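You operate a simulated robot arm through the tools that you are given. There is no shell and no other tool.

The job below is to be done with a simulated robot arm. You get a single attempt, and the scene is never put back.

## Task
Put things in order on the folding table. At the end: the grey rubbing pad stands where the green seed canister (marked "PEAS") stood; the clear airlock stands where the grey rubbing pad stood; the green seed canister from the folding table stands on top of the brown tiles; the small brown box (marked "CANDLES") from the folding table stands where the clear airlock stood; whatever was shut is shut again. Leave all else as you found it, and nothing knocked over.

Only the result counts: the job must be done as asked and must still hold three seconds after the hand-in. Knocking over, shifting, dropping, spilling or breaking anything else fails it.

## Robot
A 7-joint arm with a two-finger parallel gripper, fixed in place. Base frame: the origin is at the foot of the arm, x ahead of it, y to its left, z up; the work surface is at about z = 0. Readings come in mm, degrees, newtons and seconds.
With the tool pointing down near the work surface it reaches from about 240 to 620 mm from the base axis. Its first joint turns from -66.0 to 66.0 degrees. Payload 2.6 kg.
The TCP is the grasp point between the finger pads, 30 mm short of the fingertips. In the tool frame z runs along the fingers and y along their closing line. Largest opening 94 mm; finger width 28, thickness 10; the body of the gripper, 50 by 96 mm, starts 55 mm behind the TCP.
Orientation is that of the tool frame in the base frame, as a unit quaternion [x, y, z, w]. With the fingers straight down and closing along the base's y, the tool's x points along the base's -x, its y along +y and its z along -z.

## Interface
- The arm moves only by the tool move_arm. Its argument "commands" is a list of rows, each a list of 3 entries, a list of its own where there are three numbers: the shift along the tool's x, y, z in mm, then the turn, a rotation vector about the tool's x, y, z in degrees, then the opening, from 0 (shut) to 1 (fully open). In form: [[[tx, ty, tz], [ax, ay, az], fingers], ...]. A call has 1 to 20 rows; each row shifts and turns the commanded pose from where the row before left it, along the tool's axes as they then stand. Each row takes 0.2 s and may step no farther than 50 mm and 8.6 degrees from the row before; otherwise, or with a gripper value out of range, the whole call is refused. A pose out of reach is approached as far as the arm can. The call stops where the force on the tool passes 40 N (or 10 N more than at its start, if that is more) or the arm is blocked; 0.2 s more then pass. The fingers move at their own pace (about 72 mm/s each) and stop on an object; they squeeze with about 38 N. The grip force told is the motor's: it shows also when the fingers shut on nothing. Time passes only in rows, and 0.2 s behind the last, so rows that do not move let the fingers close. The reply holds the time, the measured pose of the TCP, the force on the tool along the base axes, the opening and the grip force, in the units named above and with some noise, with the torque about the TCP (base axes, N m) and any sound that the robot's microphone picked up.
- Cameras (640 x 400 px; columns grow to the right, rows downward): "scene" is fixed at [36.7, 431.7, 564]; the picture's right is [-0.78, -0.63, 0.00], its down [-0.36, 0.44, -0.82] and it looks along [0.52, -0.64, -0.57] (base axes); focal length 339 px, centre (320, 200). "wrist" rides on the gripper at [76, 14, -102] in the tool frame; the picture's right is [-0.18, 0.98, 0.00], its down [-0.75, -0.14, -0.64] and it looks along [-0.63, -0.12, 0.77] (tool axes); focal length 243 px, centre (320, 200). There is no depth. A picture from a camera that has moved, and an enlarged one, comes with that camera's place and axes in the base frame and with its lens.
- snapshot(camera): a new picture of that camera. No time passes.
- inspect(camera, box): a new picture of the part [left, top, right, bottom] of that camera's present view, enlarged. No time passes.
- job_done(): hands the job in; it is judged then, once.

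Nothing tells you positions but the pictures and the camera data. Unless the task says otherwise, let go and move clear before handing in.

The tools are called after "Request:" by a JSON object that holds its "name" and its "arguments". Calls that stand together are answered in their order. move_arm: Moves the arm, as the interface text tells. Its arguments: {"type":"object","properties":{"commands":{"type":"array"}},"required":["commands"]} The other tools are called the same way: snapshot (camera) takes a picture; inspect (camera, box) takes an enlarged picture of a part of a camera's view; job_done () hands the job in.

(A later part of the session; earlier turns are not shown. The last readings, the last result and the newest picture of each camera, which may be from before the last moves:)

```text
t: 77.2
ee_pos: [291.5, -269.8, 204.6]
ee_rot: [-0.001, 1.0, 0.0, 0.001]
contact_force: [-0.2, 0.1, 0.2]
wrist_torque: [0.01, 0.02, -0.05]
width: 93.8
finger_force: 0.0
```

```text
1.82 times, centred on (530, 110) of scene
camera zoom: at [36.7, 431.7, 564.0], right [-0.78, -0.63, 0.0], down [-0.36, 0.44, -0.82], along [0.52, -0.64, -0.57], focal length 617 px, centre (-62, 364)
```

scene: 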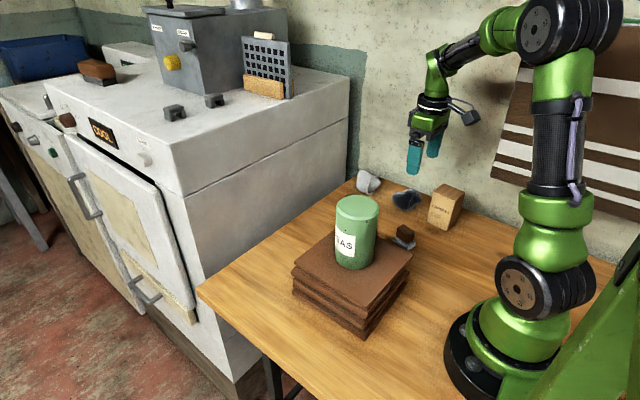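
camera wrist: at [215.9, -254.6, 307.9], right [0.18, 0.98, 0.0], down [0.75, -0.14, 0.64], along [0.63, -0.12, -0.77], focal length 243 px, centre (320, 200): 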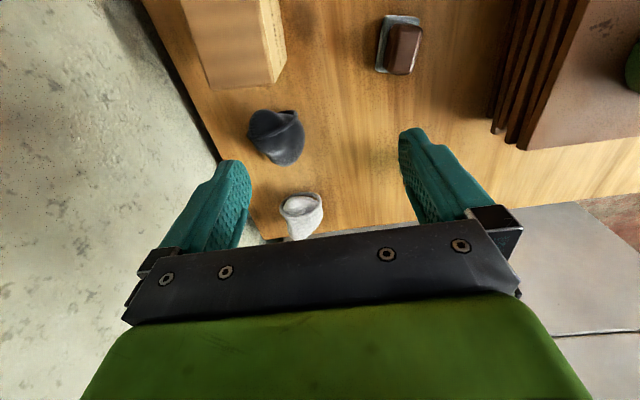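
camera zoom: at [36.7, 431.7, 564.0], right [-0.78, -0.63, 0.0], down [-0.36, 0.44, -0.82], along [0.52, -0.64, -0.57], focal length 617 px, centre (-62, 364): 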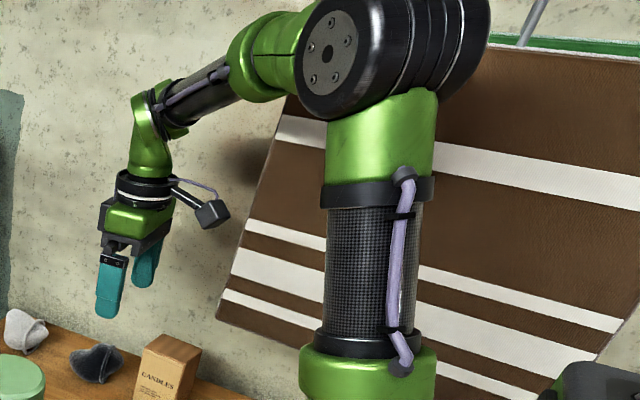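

The cloth is settling back. Its free edge hangs at about x ≈ 180, y ≈ -310, just beside the box, so a vertical gripper with its camera on that side will brush it. I'll re-measure the box and cloth before choosing a tilted approach from the far side.

Request:
{"name": "inspect", "arguments": {"camera": "wrist", "box": [150, 0, 350, 180]}}

Request:
{"name": "inspect", "arguments": {"camera": "scene", "box": [420, 100, 560, 240]}}

Request:
{"name": "move_arm", "arguments": {"commands": [[[0, 0, 0], [0, 0, 0], 1], [[0, 0, 0], [0, 0, 0], 1], [[0, 0, 0], [0, 0, 0], 1], [[0, 0, 0], [0, 0, 0], 1], [[0, 0, 0], [0, 0, 0], 1], [[0, 0, 0], [0, 0, 0], 1], [[0, 0, 0], [0, 0, 0], 1], [[0, 0, 0], [0, 0, 0], 1], [[0, 0, 0], [0, 0, 0], 1], [[0, 0, 0], [0, 0, 0], 1]]}}

Request:
{"name": "inspect", "arguments": {"camera": "scene", "box": [420, 0, 640, 220]}}

```text
2.22 times, centred on (250, 90) of wrist
camera zoom: at [215.8, -254.7, 307.9], right [0.18, 0.98, 0.0], down [0.75, -0.14, 0.64], along [0.63, -0.12, -0.77], focal length 539 px, centre (476, 444)
```

zoom: 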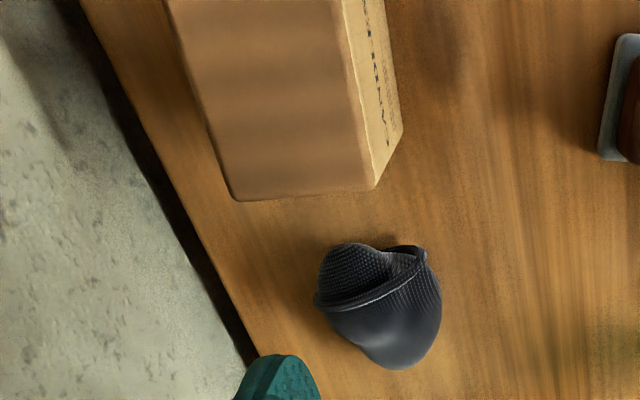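

```text
2.86 times, centred on (490, 170) of scene
camera zoom: at [36.7, 431.7, 564.0], right [-0.78, -0.63, 0.0], down [-0.36, 0.44, -0.82], along [0.52, -0.64, -0.57], focal length 969 px, centre (-166, 286)
```

zoom: 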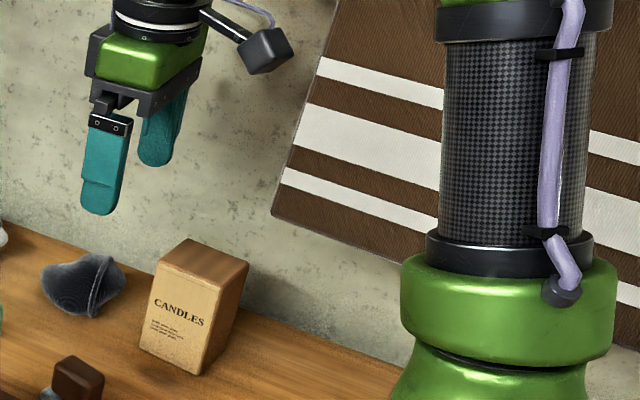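

```text
t: 79.4
ee_pos: [292.1, -270.3, 204.6]
ee_rot: [0.0, 1.0, 0.0, 0.0]
contact_force: [-0.2, 0.7, -0.1]
wrist_torque: [0.01, -0.01, 0.0]
width: 94.0
finger_force: 0.1
```

```text
1.82 times, centred on (530, 110) of scene
camera zoom: at [36.7, 431.7, 564.0], right [-0.78, -0.63, 0.0], down [-0.36, 0.44, -0.82], along [0.52, -0.64, -0.57], focal length 617 px, centre (-62, 364)
```

zoom: 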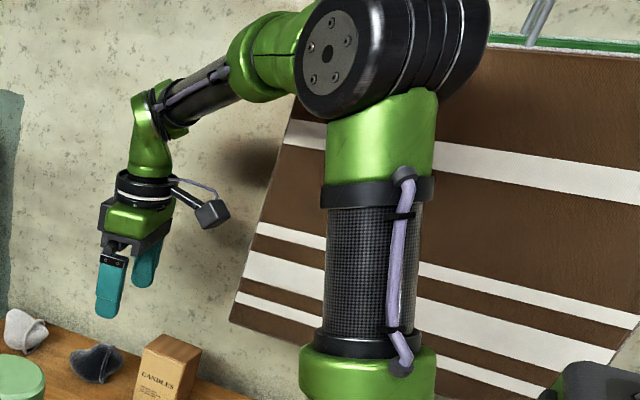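

The cloth has nearly stopped. The box is centred at (231, -325), turned about -6°. I'll lean the gripper 36° so its wrist and camera stay on the +x side, away from the cloth; first I tilt here in free space.

Request:
{"name": "move_arm", "arguments": {"commands": [[[0, 0, 0], [0, 0, 5.7], 1], [[0, 0, 0], [0, 6, 0], 1], [[0, 0, 0], [0, 6, 0], 1], [[0, 0, 0], [0, 6, 0], 1], [[0, 0, 0], [0, 6, 0], 1], [[0, 0, 0], [0, 6, 0], 1], [[0, 0, 0], [0, 6, 0], 1], [[0, 0, 0], [0, 0, 0], 1]]}}

Request:
{"name": "snapshot", "arguments": {"camera": "wrist"}}

Request:
{"name": "snapshot", "arguments": {"camera": "scene"}}

```text
t: 81.2
ee_pos: [291.3, -269.0, 204.5]
ee_rot: [0.047, 0.95, 0.016, -0.309]
contact_force: [0.4, 0.2, 0.3]
wrist_torque: [0.01, 0.0, 0.0]
width: 93.7
finger_force: 0.0
```

```text
taken
camera wrist: at [291.7, -253.1, 332.7], right [0.25, 0.96, -0.11], down [0.97, -0.24, 0.08], along [0.05, -0.12, -0.99], focal length 243 px, centre (320, 200)
```

wrist: 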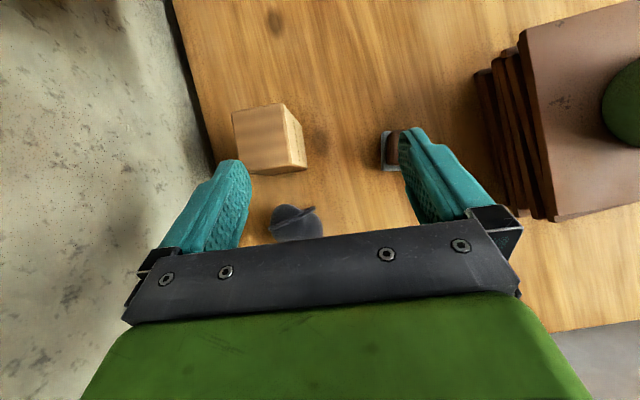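

```text
taken
```

scene: 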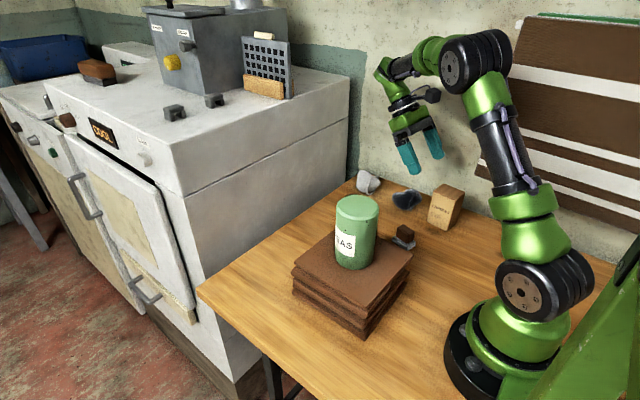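

The lean works and the camera now looks straight down with a clear view of the box, with no cloth in view. I'll move to the pre-approach point up the tilt line from the box.

Request:
{"name": "move_arm", "arguments": {"commands": [[[-10.3, -15.2, 9.2], [0, 0, 0], 1], [[-10.3, -15.2, 9.2], [0, 0, 0], 1], [[-10.2, -15.1, 9.2], [0, 0, 0], 1], [[-10.2, -15.1, 9.4], [0, 0, 0], 1], [[0, 0, 0], [0, 0, 0], 1], [[0, 0, 0], [0, 0, 0], 1]]}}

Request:
{"name": "snapshot", "arguments": {"camera": "wrist"}}

Request:
{"name": "snapshot", "arguments": {"camera": "scene"}}

```text
t: 82.6
ee_pos: [298.2, -331.8, 151.3]
ee_rot: [0.047, 0.95, 0.015, -0.308]
contact_force: [0.2, -0.6, 0.4]
wrist_torque: [0.03, 0.02, -0.01]
width: 94.0
finger_force: 0.1
```

```text
taken
camera wrist: at [298.3, -315.5, 279.3], right [0.25, 0.96, -0.11], down [0.97, -0.24, 0.08], along [0.05, -0.12, -0.99], focal length 243 px, centre (320, 200)
```

wrist: 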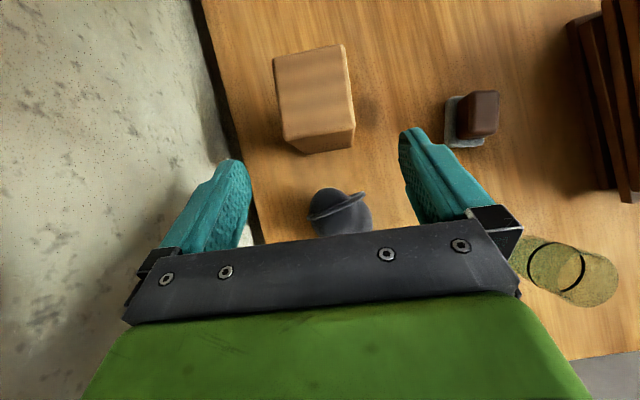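

```text
taken
```

scene: 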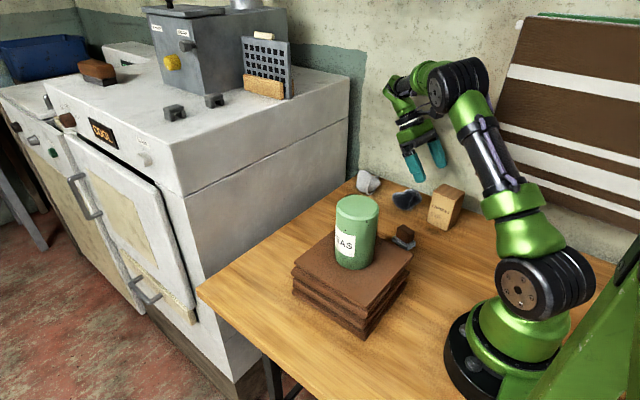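

The box lines up with the approach line. I'll advance 60 mm along the fingers' direction and check.

Request:
{"name": "move_arm", "arguments": {"commands": [[[0, 0, 15], [0, 0, 0], 1], [[0, 0, 20], [0, 0, 0], 1], [[0, 0, 15], [0, 0, 0], 1], [[0, 0, 10], [0, 0, 0], 1], [[0, 0, 0], [0, 0, 0], 1]]}}

Request:
{"name": "snapshot", "arguments": {"camera": "wrist"}}

Request:
{"name": "inspect", "arguments": {"camera": "scene", "box": [380, 60, 560, 240]}}

```text
t: 83.8
ee_pos: [261.8, -328.7, 102.4]
ee_rot: [0.048, 0.95, 0.016, -0.308]
contact_force: [-0.5, 0.0, 0.2]
wrist_torque: [0.03, -0.04, 0.02]
width: 94.1
finger_force: 0.0
```

```text
taken
camera wrist: at [262.5, -312.0, 230.6], right [0.25, 0.96, -0.11], down [0.97, -0.24, 0.08], along [0.05, -0.12, -0.99], focal length 243 px, centre (320, 200)
```

wrist: 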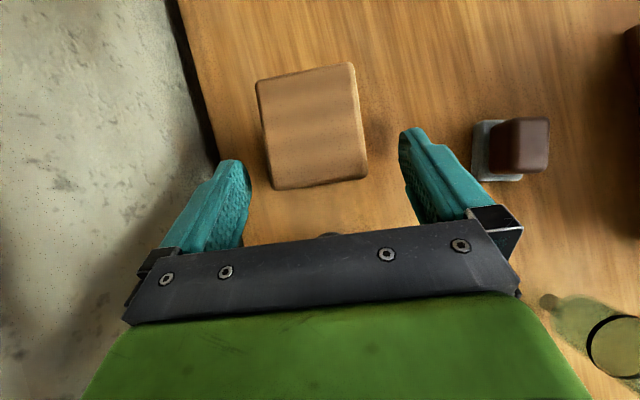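

```text
2.22 times, centred on (470, 150) of scene
camera zoom: at [36.7, 431.7, 564.0], right [-0.78, -0.63, 0.0], down [-0.36, 0.44, -0.82], along [0.52, -0.64, -0.57], focal length 754 px, centre (-13, 311)
```

zoom: 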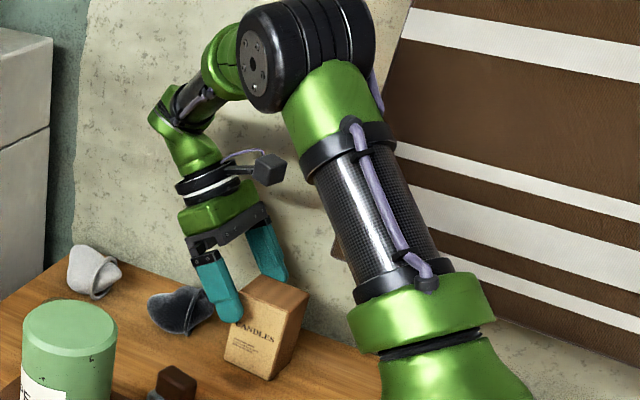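

The alignment is good and the cloth is well clear. I'll advance the last 50 mm.

Request:
{"name": "move_arm", "arguments": {"commands": [[[0, 0, 15], [0, 0, 0], 1], [[0, 0, 15], [0, 0, 0], 1], [[0, 0, 12], [0, 0, 0], 1], [[0, 0, 7], [0, 0, 0], 1], [[0, 0, 0], [0, 0, 0], 1]]}}

Request:
{"name": "snapshot", "arguments": {"camera": "wrist"}}

Request:
{"name": "inspect", "arguments": {"camera": "scene", "box": [380, 60, 560, 240]}}

```text
t: 85.0
ee_pos: [233.7, -323.4, 62.2]
ee_rot: [0.047, 0.95, 0.015, -0.308]
contact_force: [-0.2, -0.6, -0.3]
wrist_torque: [-0.04, 0.03, -0.01]
width: 94.2
finger_force: 0.1
```

```text
taken
camera wrist: at [233.3, -307.9, 191.0], right [0.25, 0.96, -0.11], down [0.97, -0.24, 0.08], along [0.05, -0.12, -0.99], focal length 243 px, centre (320, 200)
```

wrist: 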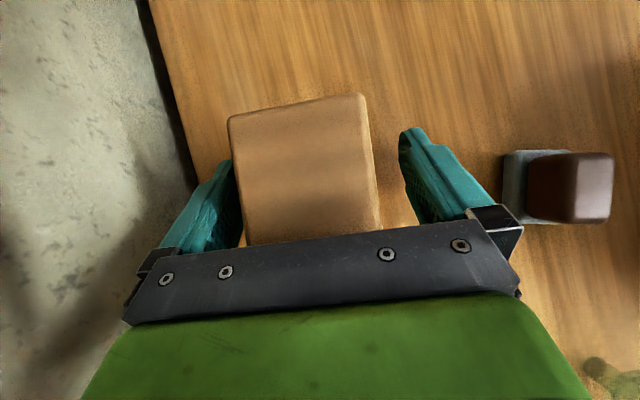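

```text
2.22 times, centred on (470, 150) of scene
camera zoom: at [36.7, 431.7, 564.0], right [-0.78, -0.63, 0.0], down [-0.36, 0.44, -0.82], along [0.52, -0.64, -0.57], focal length 754 px, centre (-13, 311)
```

zoom: 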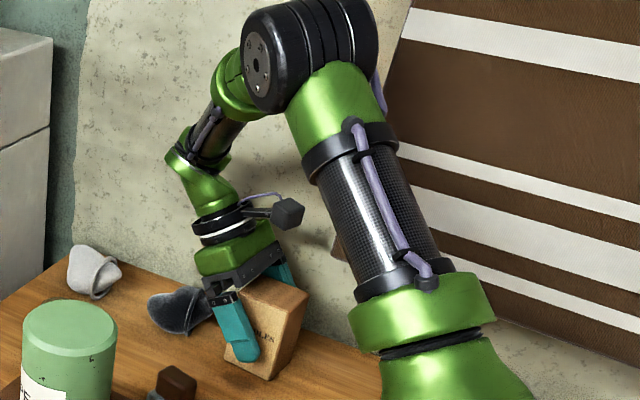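

It's centred to within about 1.5 mm. I'll correct that and close slowly.

Request:
{"name": "move_arm", "arguments": {"commands": [[[0, -1.5, 0], [0, 0, 0], 0.85], [[0, 0, 0], [0, 0, 0], 0.7], [[0, 0, 0], [0, 0, 0], 0.62], [[0, 0, 0], [0, 0, 0], 0.57], [[0, 0, 0], [0, 0, 0], 0.53], [[0, 0, 0], [0, 0, 0], 0.48], [[0, 0, 0], [0, 0, 0], 0.3], [[0, 0, 0], [0, 0, 0], 0], [[0, 0, 0], [0, 0, 0], 0]]}}

Request:
{"name": "snapshot", "arguments": {"camera": "wrist"}}

```text
t: 87.0
ee_pos: [234.0, -325.3, 64.0]
ee_rot: [0.047, 0.95, 0.015, -0.309]
contact_force: [-0.7, -0.9, 0.1]
wrist_torque: [-0.02, 0.05, -0.02]
width: 59.3
finger_force: 37.9
```

```text
taken
camera wrist: at [233.3, -309.7, 191.2], right [0.25, 0.96, -0.11], down [0.97, -0.24, 0.08], along [0.05, -0.12, -0.99], focal length 243 px, centre (320, 200)
```

wrist: 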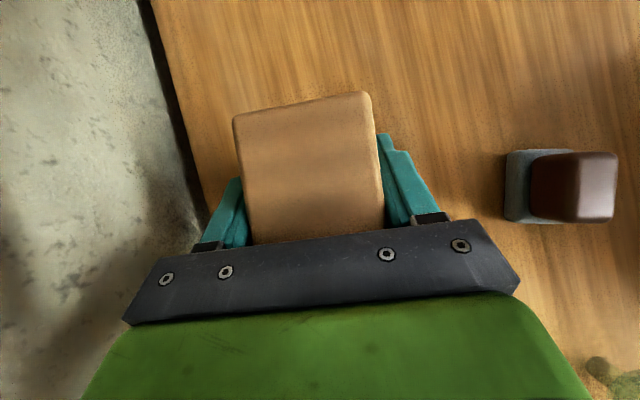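

Gripped at 59 mm. I'll lift straight up slowly and verify.

Request:
{"name": "move_arm", "arguments": {"commands": [[[0.6, 0, -0.8], [0, 0, 0], 0], [[0.6, 0, -0.8], [0, 0, 0], 0], [[1.2, 0, -1.6], [0, 0, 0], 0], [[1.2, 0, -1.6], [0, 0, 0], 0], [[1.2, 0, -1.6], [0, 0, 0], 0], [[1.8, 0, -2.4], [0, 0, 0], 0], [[1.8, 0, -2.4], [0, 0, 0], 0], [[1.8, 0, -2.4], [0, 0, 0], 0]]}}

Request:
{"name": "snapshot", "arguments": {"camera": "wrist"}}

Request:
{"name": "inspect", "arguments": {"camera": "scene", "box": [380, 100, 520, 240]}}

```text
t: 88.8
ee_pos: [232.8, -323.9, 80.7]
ee_rot: [0.047, 0.95, 0.015, -0.309]
contact_force: [0.5, 0.5, -2.4]
wrist_torque: [-0.04, -0.03, -0.01]
width: 58.9
finger_force: 38.1
```

```text
taken
camera wrist: at [232.5, -308.8, 208.2], right [0.25, 0.96, -0.11], down [0.97, -0.24, 0.08], along [0.05, -0.12, -0.99], focal length 243 px, centre (320, 200)
```

wrist: 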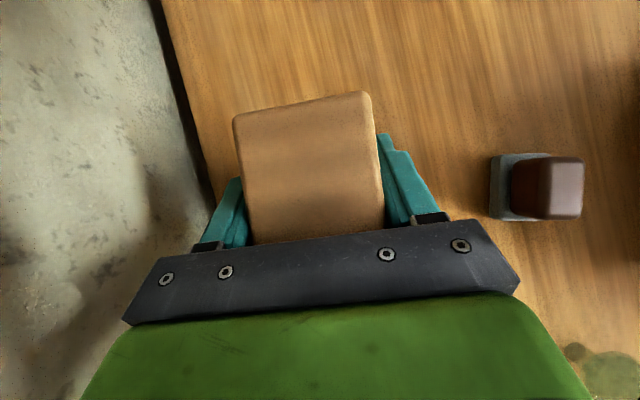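

```text
2.86 times, centred on (450, 170) of scene
camera zoom: at [36.7, 431.6, 564.0], right [-0.78, -0.63, 0.0], down [-0.36, 0.44, -0.82], along [0.52, -0.64, -0.57], focal length 969 px, centre (-51, 286)
```

zoom: 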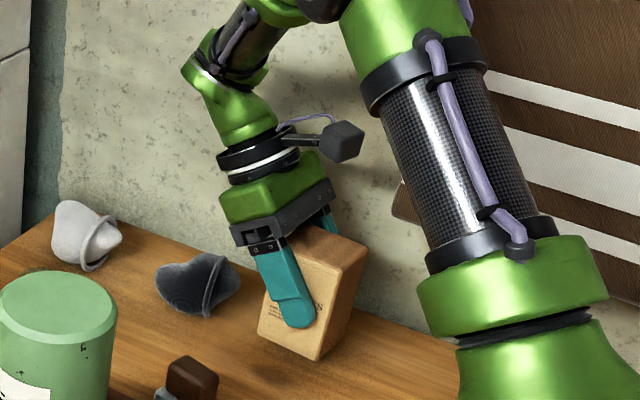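

The box is lifted cleanly with a load of about 2.4 N. I'll back out along the tilt line, up and away from the cloth, then toward open space.

Request:
{"name": "move_arm", "arguments": {"commands": [[[0, 0, -5], [0, 0, 0], 0], [[0, 0, -8], [0, 0, 0], 0], [[0, 0, -11], [0, 0, 0], 0], [[0, 0, -12], [0, 0, 0], 0], [[0, 0, -12], [0, 0, 0], 0], [[0, 0, -12], [0, 0, 0], 0], [[0, 0, -12], [0, 0, 0], 0], [[0, 0, -12], [0, 0, 0], 0], [[0, 0, -9], [0, 0, 0], 0], [[1, 4, -5], [0, 0, 0], 0], [[2.5, 10, -7], [0, 0, 0], 0], [[2.5, 11, -7], [0, 0, 0], 0], [[2.5, 11, -7], [0, 0, 0], 0], [[2.5, 11, -7], [0, 0, 0], 0], [[2.5, 11, -7], [0, 0, 0], 0], [[2.5, 11, -7], [0, 0, 0], 0], [[2.5, 11, -7], [0, 0, 0], 0], [[2.5, 11, -6], [0, 0, 0], 0], [[2, 7, -4], [0, 0, 0], 0], [[1, 4, -2], [0, 0, 0], 0]]}}

Request:
{"name": "snapshot", "arguments": {"camera": "wrist"}}

Request:
{"name": "snapshot", "arguments": {"camera": "scene"}}

```text
t: 93.0
ee_pos: [316.7, -229.4, 222.0]
ee_rot: [0.047, 0.95, 0.015, -0.309]
contact_force: [-0.6, 0.1, -2.3]
wrist_torque: [0.01, 0.0, -0.01]
width: 59.1
finger_force: 38.4
```

```text
taken
camera wrist: at [317.2, -214.3, 350.4], right [0.24, 0.96, -0.11], down [0.97, -0.24, 0.08], along [0.05, -0.12, -0.99], focal length 243 px, centre (320, 200)
```

wrist: 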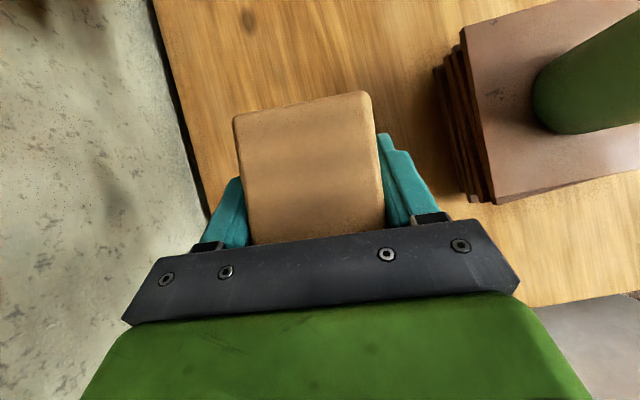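

```text
taken
```

scene: 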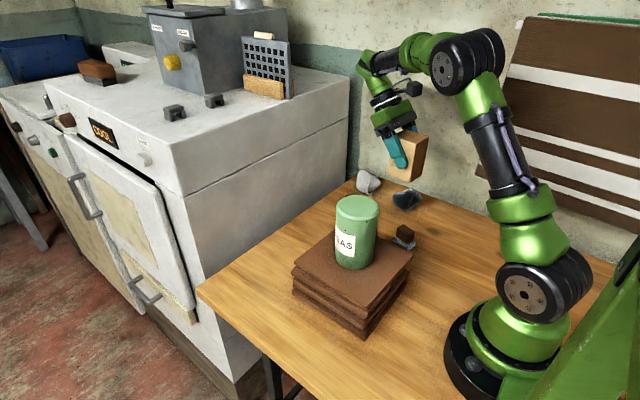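

The box is upright in open space. I'll now turn about the vertical in steps so the lean swings from +x to +y, which avoids the cooker at the destination. First 32° as a check.

Request:
{"name": "move_arm", "arguments": {"commands": [[[0, 0, 0], [2.35, 0, -3.24], 0], [[0, 0, 0], [3.53, 0, -4.85], 0], [[0, 0, 0], [3.53, 0, -4.85], 0], [[0, 0, 0], [3.53, 0, -4.85], 0], [[0, 0, 0], [3.53, 0, -4.85], 0], [[0, 0, 0], [2.35, 0, -3.24], 0]]}}

Request:
{"name": "snapshot", "arguments": {"camera": "wrist"}}

Request:
{"name": "snapshot", "arguments": {"camera": "scene"}}

```text
t: 94.4
ee_pos: [316.7, -230.8, 221.6]
ee_rot: [-0.218, 0.926, -0.071, -0.301]
contact_force: [0.6, -0.2, -2.9]
wrist_torque: [-0.02, -0.04, 0.02]
width: 58.9
finger_force: 38.3
```

```text
taken
camera wrist: at [309.1, -216.9, 350.1], right [-0.3, 0.95, -0.11], down [0.95, 0.31, 0.08], along [0.11, -0.08, -0.99], focal length 243 px, centre (320, 200)
```

wrist: 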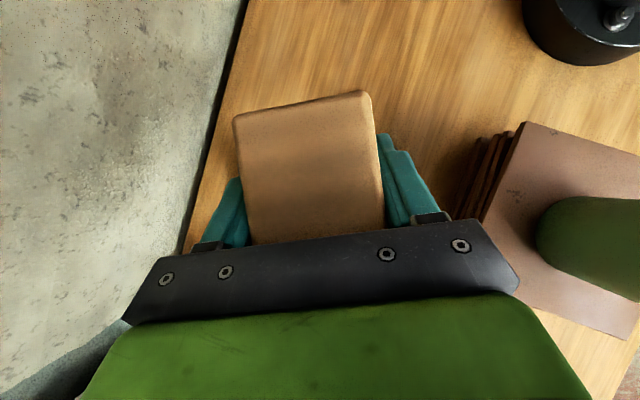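

```text
taken
```

scene: 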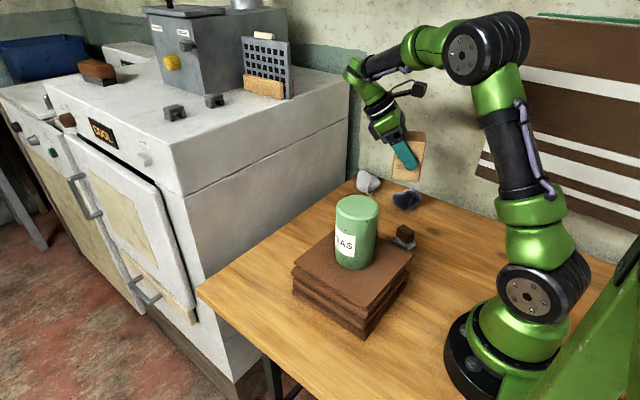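

The turn works smoothly and the box stays upright. I'll continue turning another 32°.

Request:
{"name": "move_arm", "arguments": {"commands": [[[0, 0, 0], [2.35, 0, -3.24], 0], [[0, 0, 0], [3.53, 0, -4.85], 0], [[0, 0, 0], [3.53, 0, -4.85], 0], [[0, 0, 0], [3.53, 0, -4.85], 0], [[0, 0, 0], [3.53, 0, -4.85], 0], [[0, 0, 0], [2.35, 0, -3.24], 0]]}}

Request:
{"name": "snapshot", "arguments": {"camera": "wrist"}}

Request:
{"name": "snapshot", "arguments": {"camera": "scene"}}

```text
t: 95.8
ee_pos: [316.4, -230.4, 222.4]
ee_rot: [-0.465, 0.83, -0.151, -0.27]
contact_force: [0.3, -0.2, -3.0]
wrist_torque: [0.01, 0.0, 0.02]
width: 59.4
finger_force: 38.1
```

```text
taken
camera wrist: at [303.9, -223.3, 350.1], right [-0.76, 0.64, -0.11], down [0.64, 0.77, 0.08], along [0.13, -0.01, -0.99], focal length 243 px, centre (320, 200)
```

wrist: 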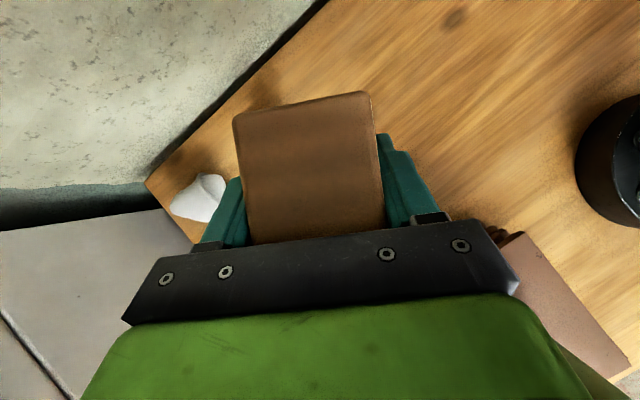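

```text
taken
```

scene: 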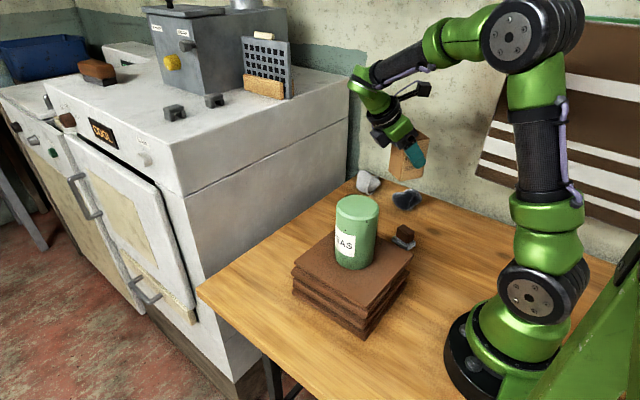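

The lean now points mostly toward +y. I'll carry the box over to about (440, -90), well above everything.

Request:
{"name": "move_arm", "arguments": {"commands": [[[-2.8, -0.6, -2.4], [0, 0, 0], 0], [[-4.9, -1.1, -4.2], [0, 0, 0], 0], [[-7.1, -1.6, -5.9], [0, 0, 0], 0], [[-8.8, -2.0, -7.4], [0, 0, 0], 0], [[-8.8, -2.0, -7.4], [0, 0, 0], 0], [[-8.8, -2.0, -7.4], [0, 0, 0], 0], [[-8.8, -2.0, -7.4], [0, 0, 0], 0], [[-8.8, -2.0, -7.4], [0, 0, 0], 0], [[-8.8, -2.0, -7.4], [0, 0, 0], 0], [[-8.8, -2.0, -7.4], [0, 0, 0], 0], [[-8.8, -2.0, -7.4], [0, 0, 0], 0], [[-8.8, -2.0, -7.4], [0, 0, 0], 0], [[-8.8, -2.0, -7.4], [0, 0, 0], 0], [[-8.8, -2.0, -7.4], [0, 0, 0], 0], [[-8.8, -2.0, -7.4], [0, 0, 0], 0], [[-7.1, -1.6, -5.9], [0, 0, 0], 0], [[-6.4, -1.4, -5.3], [0, 0, 0], 0], [[-4.2, -0.9, -3.6], [0, 0, 0], 0], [[-2.8, -0.6, -2.4], [0, 0, 0], 0]]}}

Request:
{"name": "snapshot", "arguments": {"camera": "wrist"}}

Request:
{"name": "snapshot", "arguments": {"camera": "scene"}}

```text
t: 99.8
ee_pos: [441.5, -91.2, 235.5]
ee_rot: [-0.464, 0.83, -0.151, -0.27]
contact_force: [0.9, -0.2, -2.9]
wrist_torque: [0.01, -0.01, 0.02]
width: 59.1
finger_force: 37.8
```

```text
taken
camera wrist: at [427.8, -83.4, 363.3], right [-0.76, 0.64, -0.11], down [0.64, 0.77, 0.08], along [0.13, -0.01, -0.99], focal length 243 px, centre (320, 200)
```

wrist: 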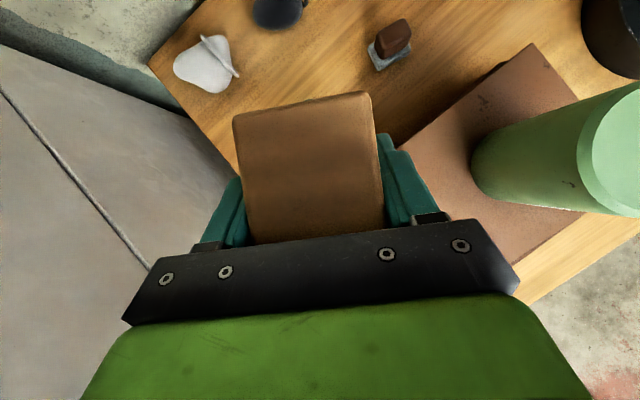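

```text
taken
```

scene: 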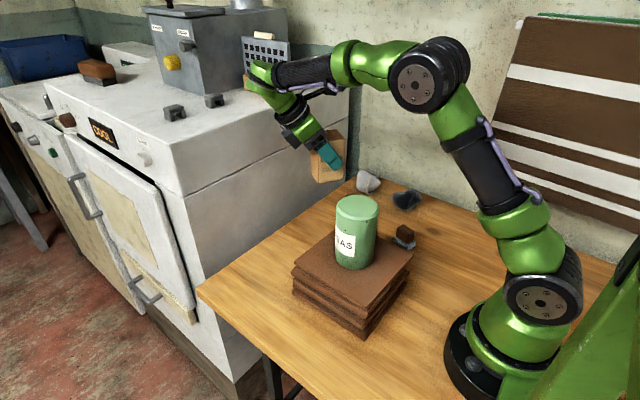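

Everything is clear. I'll make the last part of the turn, about 32°, so the lean points along +y.

Request:
{"name": "move_arm", "arguments": {"commands": [[[0, 0, 0], [2.35, 0, -3.24], 0], [[0, 0, 0], [3.53, 0, -4.85], 0], [[0, 0, 0], [3.53, 0, -4.85], 0], [[0, 0, 0], [3.53, 0, -4.85], 0], [[0, 0, 0], [3.53, 0, -4.85], 0], [[0, 0, 0], [2.18, 0, -2.99], 0]]}}

Request:
{"name": "snapshot", "arguments": {"camera": "wrist"}}

Request:
{"name": "snapshot", "arguments": {"camera": "scene"}}

```text
t: 101.2
ee_pos: [440.2, -91.3, 235.0]
ee_rot: [0.673, -0.672, 0.219, 0.218]
contact_force: [-1.2, 0.2, -2.5]
wrist_torque: [0.02, 0.0, -0.01]
width: 58.8
finger_force: 38.2
```

```text
taken
camera wrist: at [425.6, -91.4, 363.9], right [-0.98, 0.15, -0.11], down [0.14, 0.99, 0.08], along [0.12, 0.06, -0.99], focal length 243 px, centre (320, 200)
```

wrist: 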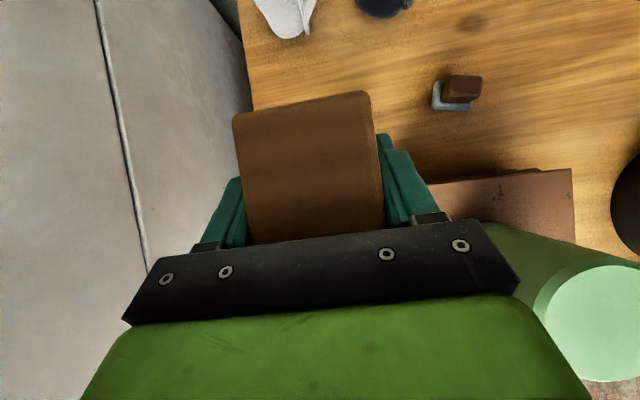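

```text
taken
```

scene: 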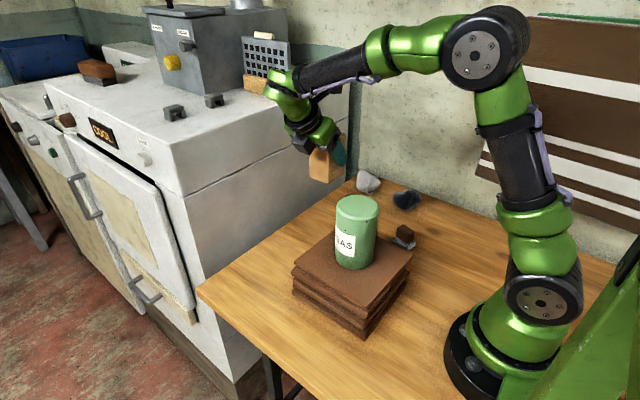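

The lean is exactly along +y. Now I'll carry the box above the airlock's old place, near (468.5, -4).

Request:
{"name": "move_arm", "arguments": {"commands": [[[-2.1, -0.9, -1.6], [0, 0, 0], 0], [[-4.3, -1.7, -3.1], [0, 0, 0], 0], [[-6.4, -2.6, -4.7], [0, 0, 0], 0], [[-7.2, -2.8, -5.2], [0, 0, 0], 0], [[-7.2, -2.8, -5.2], [0, 0, 0], 0], [[-7.2, -2.8, -5.2], [0, 0, 0], 0], [[-7.2, -2.9, -5.2], [0, 0, 0], 0], [[-7.2, -2.9, -5.2], [0, 0, 0], 0], [[-7.2, -2.9, -5.2], [0, 0, 0], 0], [[-7.0, -2.8, -5.2], [0, 0, 0], 0], [[-5.0, -2.0, -3.6], [0, 0, 0], 0], [[-3.5, -1.4, -2.6], [0, 0, 0], 0], [[0, 0, 0], [0, 0, 0], 0]]}}

Request:
{"name": "snapshot", "arguments": {"camera": "wrist"}}

Request:
{"name": "snapshot", "arguments": {"camera": "scene"}}

```text
t: 104.0
ee_pos: [469.1, -2.6, 234.4]
ee_rot: [0.672, -0.672, 0.218, 0.219]
contact_force: [-0.3, -1.3, -1.8]
wrist_torque: [0.03, 0.02, 0.01]
width: 59.2
finger_force: 38.2
```

```text
taken
camera wrist: at [454.4, -2.7, 363.2], right [-0.98, 0.15, -0.11], down [0.14, 0.99, 0.08], along [0.12, 0.06, -0.99], focal length 243 px, centre (320, 200)
```

wrist: 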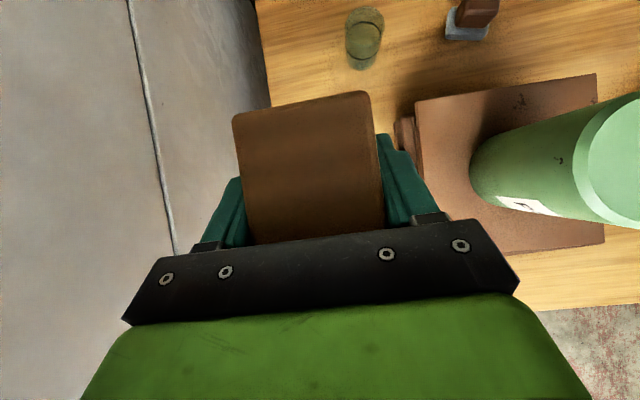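

```text
taken
```

scene: 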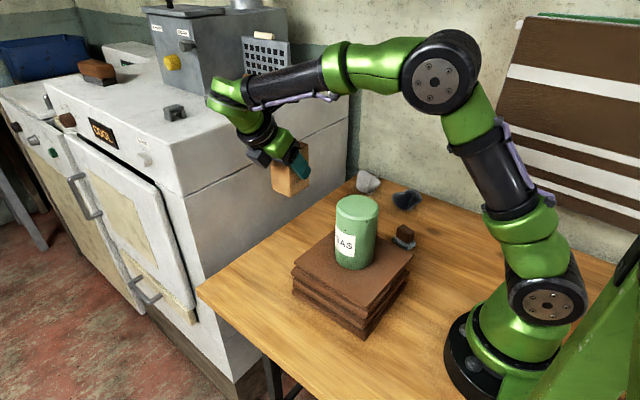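

The box is above its target. I'll lower it most of the way, keeping it level.

Request:
{"name": "move_arm", "arguments": {"commands": [[[-1.8, 0, 2.4], [0, 0, 0], 0], [[-3.5, 0, 4.9], [0, 0, 0], 0], [[-5.9, 0, 8.1], [0, 0, 0], 0], [[-5.9, 0, 8.1], [0, 0, 0], 0], [[-5.9, 0, 8.1], [0, 0, 0], 0], [[-5.9, 0, 8.1], [0, 0, 0], 0], [[-5.9, 0, 8.1], [0, 0, 0], 0], [[-5.9, 0, 8.1], [0, 0, 0], 0], [[-5.9, 0, 8.1], [0, 0, 0], 0], [[-5.9, 0, 8.1], [0, 0, 0], 0], [[-5.9, 0, 8.1], [0, 0, 0], 0], [[-3.5, 0, 4.9], [0, 0, 0], 0], [[0, 0, 0], [0, 0, 0], 0]]}}

Request:
{"name": "snapshot", "arguments": {"camera": "wrist"}}

Request:
{"name": "snapshot", "arguments": {"camera": "scene"}}

```text
t: 106.8
ee_pos: [467.2, -1.7, 130.2]
ee_rot: [-0.672, 0.673, -0.218, -0.219]
contact_force: [-0.1, 1.0, -2.8]
wrist_torque: [0.02, -0.01, -0.02]
width: 59.2
finger_force: 37.8
```

```text
taken
camera wrist: at [454.0, -2.6, 257.8], right [-0.98, 0.15, -0.11], down [0.14, 0.99, 0.08], along [0.12, 0.06, -0.99], focal length 243 px, centre (320, 200)
```

wrist: 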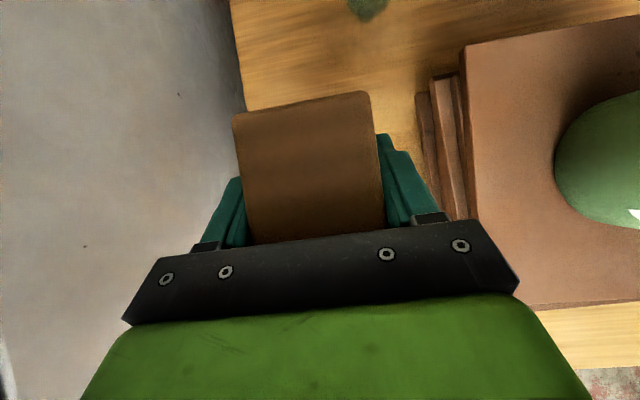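

```text
taken
```

scene: 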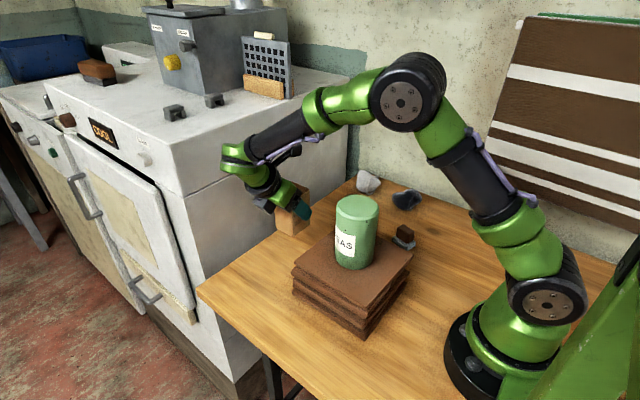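

All clear on all sides. I'll lower a further 56 mm.

Request:
{"name": "move_arm", "arguments": {"commands": [[[-1.8, 0, 2.4], [0, 0, 0], 0], [[-3.5, 0, 4.9], [0, 0, 0], 0], [[-5.3, 0, 7.3], [0, 0, 0], 0], [[-5.9, 0, 8.1], [0, 0, 0], 0], [[-5.9, 0, 8.1], [0, 0, 0], 0], [[-4.7, 0, 6.5], [0, 0, 0], 0], [[-3.5, 0, 4.9], [0, 0, 0], 0], [[-1.8, 0, 2.4], [0, 0, 0], 0], [[0, 0, 0], [0, 0, 0], 0]]}}

Request:
{"name": "snapshot", "arguments": {"camera": "wrist"}}

Request:
{"name": "inspect", "arguments": {"camera": "scene", "box": [200, 130, 380, 280]}}

```text
t: 108.8
ee_pos: [469.1, -3.4, 75.2]
ee_rot: [0.673, -0.672, 0.219, 0.218]
contact_force: [-0.6, 0.4, -3.2]
wrist_torque: [0.01, 0.01, -0.01]
width: 59.0
finger_force: 37.4
```

```text
taken
camera wrist: at [454.9, -2.9, 203.2], right [-0.98, 0.15, -0.11], down [0.14, 0.99, 0.08], along [0.12, 0.06, -0.99], focal length 243 px, centre (320, 200)
```

wrist: 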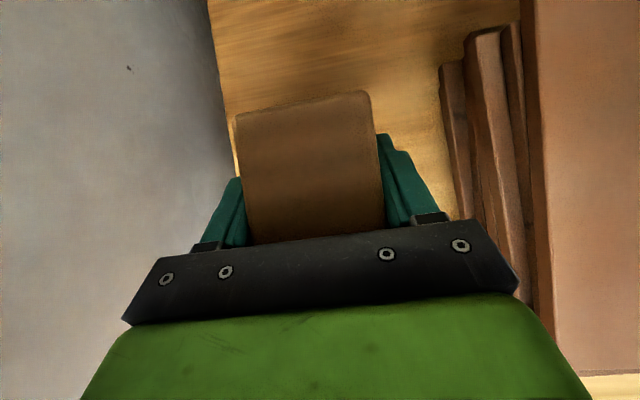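

```text
2.67 times, centred on (290, 205) of scene
camera zoom: at [36.7, 431.7, 564.0], right [-0.78, -0.63, 0.0], down [-0.36, 0.44, -0.82], along [0.52, -0.64, -0.57], focal length 904 px, centre (400, 187)
```

zoom: 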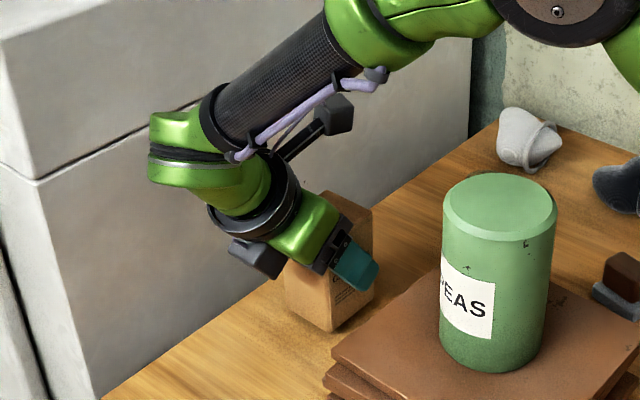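

About 12 mm remain. I'll do the final slow lowering in small steps.

Request:
{"name": "move_arm", "arguments": {"commands": [[[-1.2, 0, 1.6], [0, 0, 0], 0], [[-1.2, 0, 1.6], [0, 0, 0], 0], [[-1.2, 0, 1.6], [0, 0, 0], 0], [[-0.9, 0, 1.2], [0, 0, 0], 0], [[-0.6, 0, 0.8], [0, 0, 0], 0], [[0, 0, 0], [0, 0, 0], 0]]}}

```text
t: 110.2
ee_pos: [470.2, -2.1, 66.8]
ee_rot: [0.673, -0.672, 0.219, 0.219]
contact_force: [0.2, -0.6, -3.0]
wrist_torque: [0.02, 0.02, -0.03]
width: 59.0
finger_force: 37.7
```

Request:
{"name": "move_arm", "arguments": {"commands": [[[-0.5, 0, 0.7], [0, 0, 0], 0], [[-0.5, 0, 0.7], [0, 0, 0], 0]]}}

```text
t: 110.8
ee_pos: [470.1, -2.9, 65.2]
ee_rot: [0.673, -0.672, 0.219, 0.218]
contact_force: [-0.5, -0.3, -2.7]
wrist_torque: [0.01, 0.01, 0.01]
width: 59.1
finger_force: 38.2
```

Request:
{"name": "move_arm", "arguments": {"commands": [[[-0.4, 0, 0.6], [0, 0, 0], 0], [[-0.3, 0, 0.4], [0, 0, 0], 0]]}}

```text
t: 111.4
ee_pos: [469.8, -2.5, 63.5]
ee_rot: [0.673, -0.672, 0.219, 0.217]
contact_force: [0.7, 0.2, -2.0]
wrist_torque: [0.02, -0.02, 0.01]
width: 59.4
finger_force: 37.1
```

Request:
{"name": "move_arm", "arguments": {"commands": [[[-0.4, 0, 0.5], [0, 0, 0], 0]]}}

```text
t: 111.8
ee_pos: [469.0, -3.5, 63.1]
ee_rot: [-0.671, 0.673, -0.219, -0.219]
contact_force: [0.2, 1.1, 0.8]
wrist_torque: [-0.05, 0.11, 0.01]
width: 59.1
finger_force: 37.9
```

It's touching now. I'll seat it a hair more and release slowly.

Request:
{"name": "move_arm", "arguments": {"commands": [[[-0.2, 0, 0.3], [0, 0, 0], 0], [[0, 0, 0], [0, 0, 0], 0]]}}

```text
t: 112.4
ee_pos: [469.8, -2.3, 63.9]
ee_rot: [-0.672, 0.673, -0.219, -0.219]
contact_force: [-2.0, -0.6, 3.6]
wrist_torque: [-0.03, 0.28, -0.03]
width: 59.0
finger_force: 38.1
```

Request:
{"name": "move_arm", "arguments": {"commands": [[[0, 0, 0], [0, 0, 0], 0.64], [[0, 0, 0], [0, 0, 0], 0.67], [[0, 0, 0], [0, 0, 0], 0.72], [[0, 0, 0], [0, 0, 0], 0.8], [[0, 0, 0], [0, 0, 0], 0.88], [[0, 0, 0], [0, 0, 0], 0.88]]}}

Request:
{"name": "snapshot", "arguments": {"camera": "wrist"}}

Request:
{"name": "inspect", "arguments": {"camera": "scene", "box": [200, 130, 380, 280]}}

```text
t: 113.8
ee_pos: [469.0, -2.8, 63.0]
ee_rot: [0.673, -0.672, 0.219, 0.217]
contact_force: [-0.7, 0.3, -0.2]
wrist_torque: [0.0, 0.0, -0.01]
width: 82.7
finger_force: 0.0
```

```text
taken
camera wrist: at [454.9, -3.1, 191.1], right [-0.98, 0.15, -0.11], down [0.14, 0.99, 0.08], along [0.12, 0.06, -0.99], focal length 243 px, centre (320, 200)
```

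wrist: 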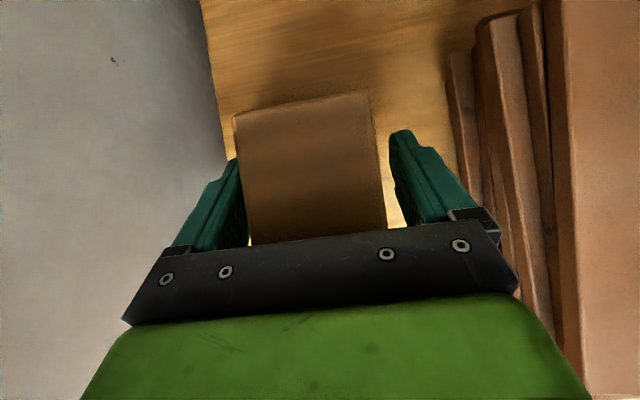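

```text
2.67 times, centred on (290, 205) of scene
camera zoom: at [36.7, 431.7, 564.0], right [-0.78, -0.63, 0.0], down [-0.36, 0.44, -0.82], along [0.52, -0.64, -0.57], focal length 904 px, centre (400, 187)
```

zoom: 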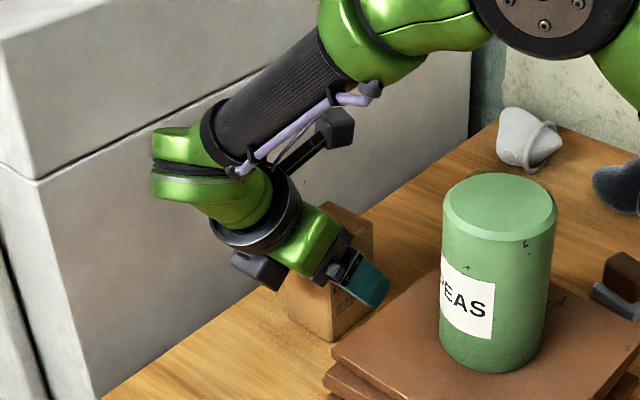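

The box is released and standing. I'll back straight out along the fingers' direction.

Request:
{"name": "move_arm", "arguments": {"commands": [[[0, 0, -4], [0, 0, 0], 0.88], [[0, 0, -8], [0, 0, 0], 0.88], [[0, 0, -12], [0, 0, 0], 0.88], [[0, 0, -16], [0, 0, 0], 0.88], [[0, 0, -20], [0, 0, 0], 0.88], [[0, 0, -20], [0, 0, 0], 0.88], [[0, 0, -20], [0, 0, 0], 0.88], [[0, 0, -20], [0, 0, 0], 0.88], [[0, 0, -20], [0, 0, 0], 0.88], [[0, 0, -20], [0, 0, 0], 0.88], [[0, 0, 0], [0, 0, 0], 0.88]]}}

Request:
{"name": "snapshot", "arguments": {"camera": "wrist"}}

Request:
{"name": "snapshot", "arguments": {"camera": "scene"}}

```text
t: 116.2
ee_pos: [467.8, 91.9, 192.3]
ee_rot: [-0.672, 0.673, -0.219, -0.218]
contact_force: [0.4, -0.7, -0.3]
wrist_torque: [-0.06, -0.02, -0.01]
width: 82.6
finger_force: 0.1
```

```text
taken
camera wrist: at [454.0, 91.7, 320.4], right [-0.98, 0.15, -0.11], down [0.14, 0.99, 0.08], along [0.12, 0.06, -0.99], focal length 243 px, centre (320, 200)
```

wrist: 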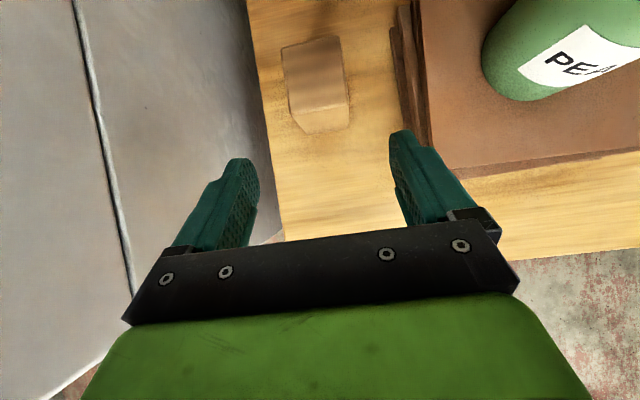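

```text
taken
```

scene: 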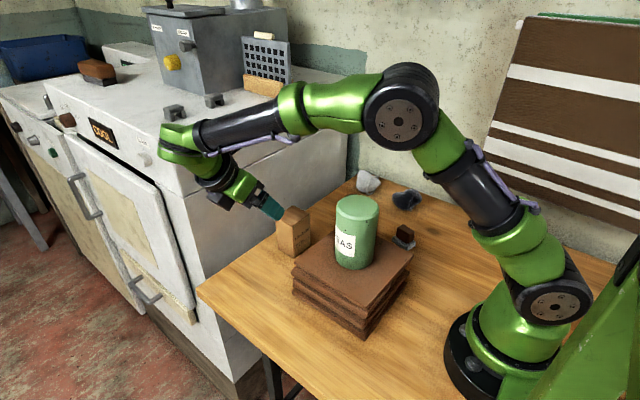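

The box stands on its own. I'll check its exact position and the cloth's state.

Request:
{"name": "inspect", "arguments": {"camera": "wrist", "box": [240, 0, 400, 150]}}

Request:
{"name": "inspect", "arguments": {"camera": "scene", "box": [240, 170, 440, 340]}}

Request:
{"name": "inspect", "arguments": {"camera": "scene", "box": [420, 0, 640, 220]}}

```text
2.67 times, centred on (320, 75) of wrist
camera zoom: at [454.0, 91.7, 320.4], right [-0.98, 0.15, -0.11], down [0.14, 0.99, 0.08], along [0.12, 0.06, -0.99], focal length 647 px, centre (320, 533)
```

zoom: 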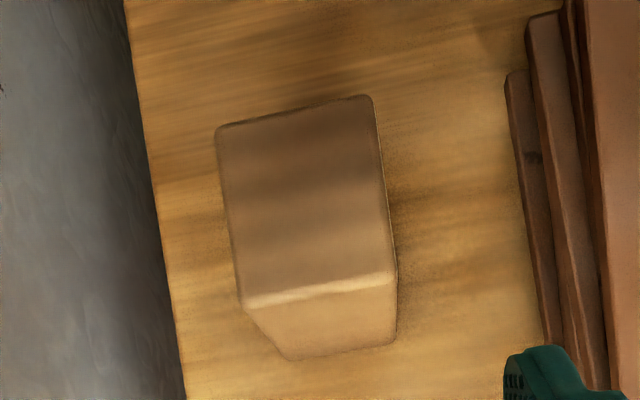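

```text
2.35 times, centred on (340, 255) of scene
camera zoom: at [36.7, 431.7, 564.0], right [-0.78, -0.63, 0.0], down [-0.36, 0.44, -0.82], along [0.52, -0.64, -0.57], focal length 798 px, centre (273, 71)
```

zoom: 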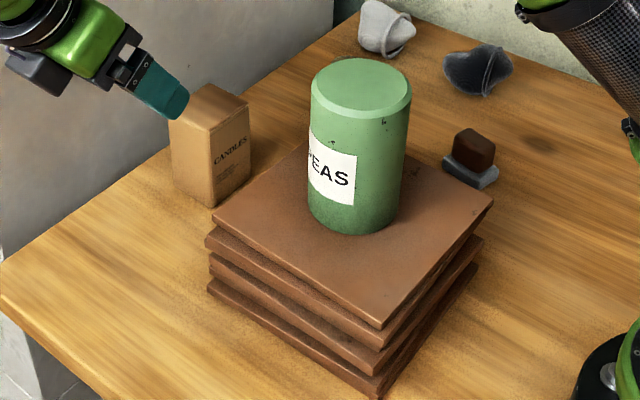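

```text
1.82 times, centred on (530, 110) of scene
camera zoom: at [36.7, 431.7, 564.0], right [-0.78, -0.63, 0.0], down [-0.36, 0.44, -0.82], along [0.52, -0.64, -0.57], focal length 617 px, centre (-62, 364)
```

zoom: 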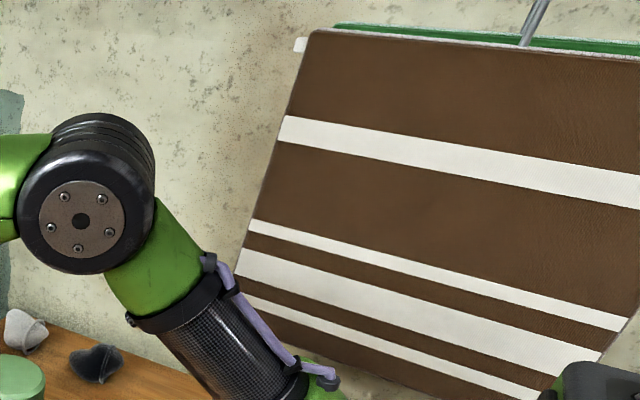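

CANDLES is centred at about (468.7, -6), as wanted. I'll rise and look over the whole table from above to confirm the other objects.

Request:
{"name": "move_arm", "arguments": {"commands": [[[15.9, 0, -21.9], [0, 0, 0], 0.88], [[15.9, 0, -21.9], [0, 0, 0], 0.88], [[15.9, 0, -21.9], [0, 0, 0], 0.88], [[15.9, 0, -21.9], [0, 0, 0], 0.88], [[16.6, 7, 12], [0, 0, 0], 0.88], [[16.6, 7, 12], [0, 0, 0], 0.88], [[16.6, 7, 12], [0, 0, 0], 0.88], [[16.6, 7, 12], [0, 0, 0], 0.88], [[0, 0, 0], [0, 0, 0], 0.88]]}}

Request:
{"name": "snapshot", "arguments": {"camera": "wrist"}}

Request:
{"name": "snapshot", "arguments": {"camera": "scene"}}

```text
t: 118.2
ee_pos: [443.4, 9.8, 300.9]
ee_rot: [0.673, -0.672, 0.219, 0.218]
contact_force: [-0.1, 0.0, 0.0]
wrist_torque: [0.02, 0.0, -0.01]
width: 82.9
finger_force: 0.1
```

```text
taken
camera wrist: at [428.2, 9.0, 428.2], right [-0.98, 0.15, -0.11], down [0.14, 0.99, 0.08], along [0.12, 0.06, -0.99], focal length 243 px, centre (320, 200)
```

wrist: 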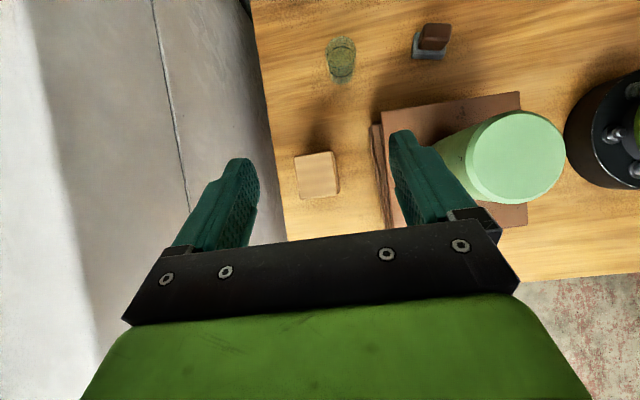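

```text
taken
```

scene: 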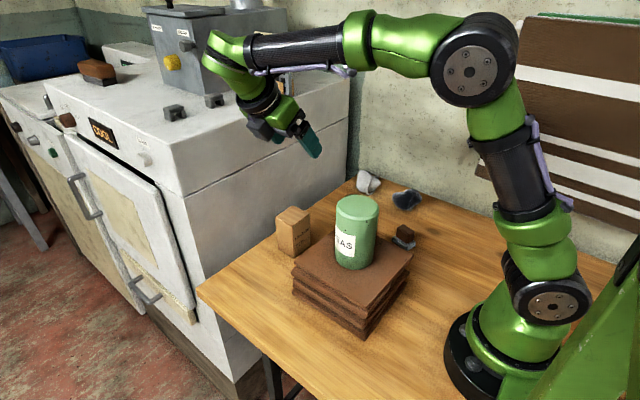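

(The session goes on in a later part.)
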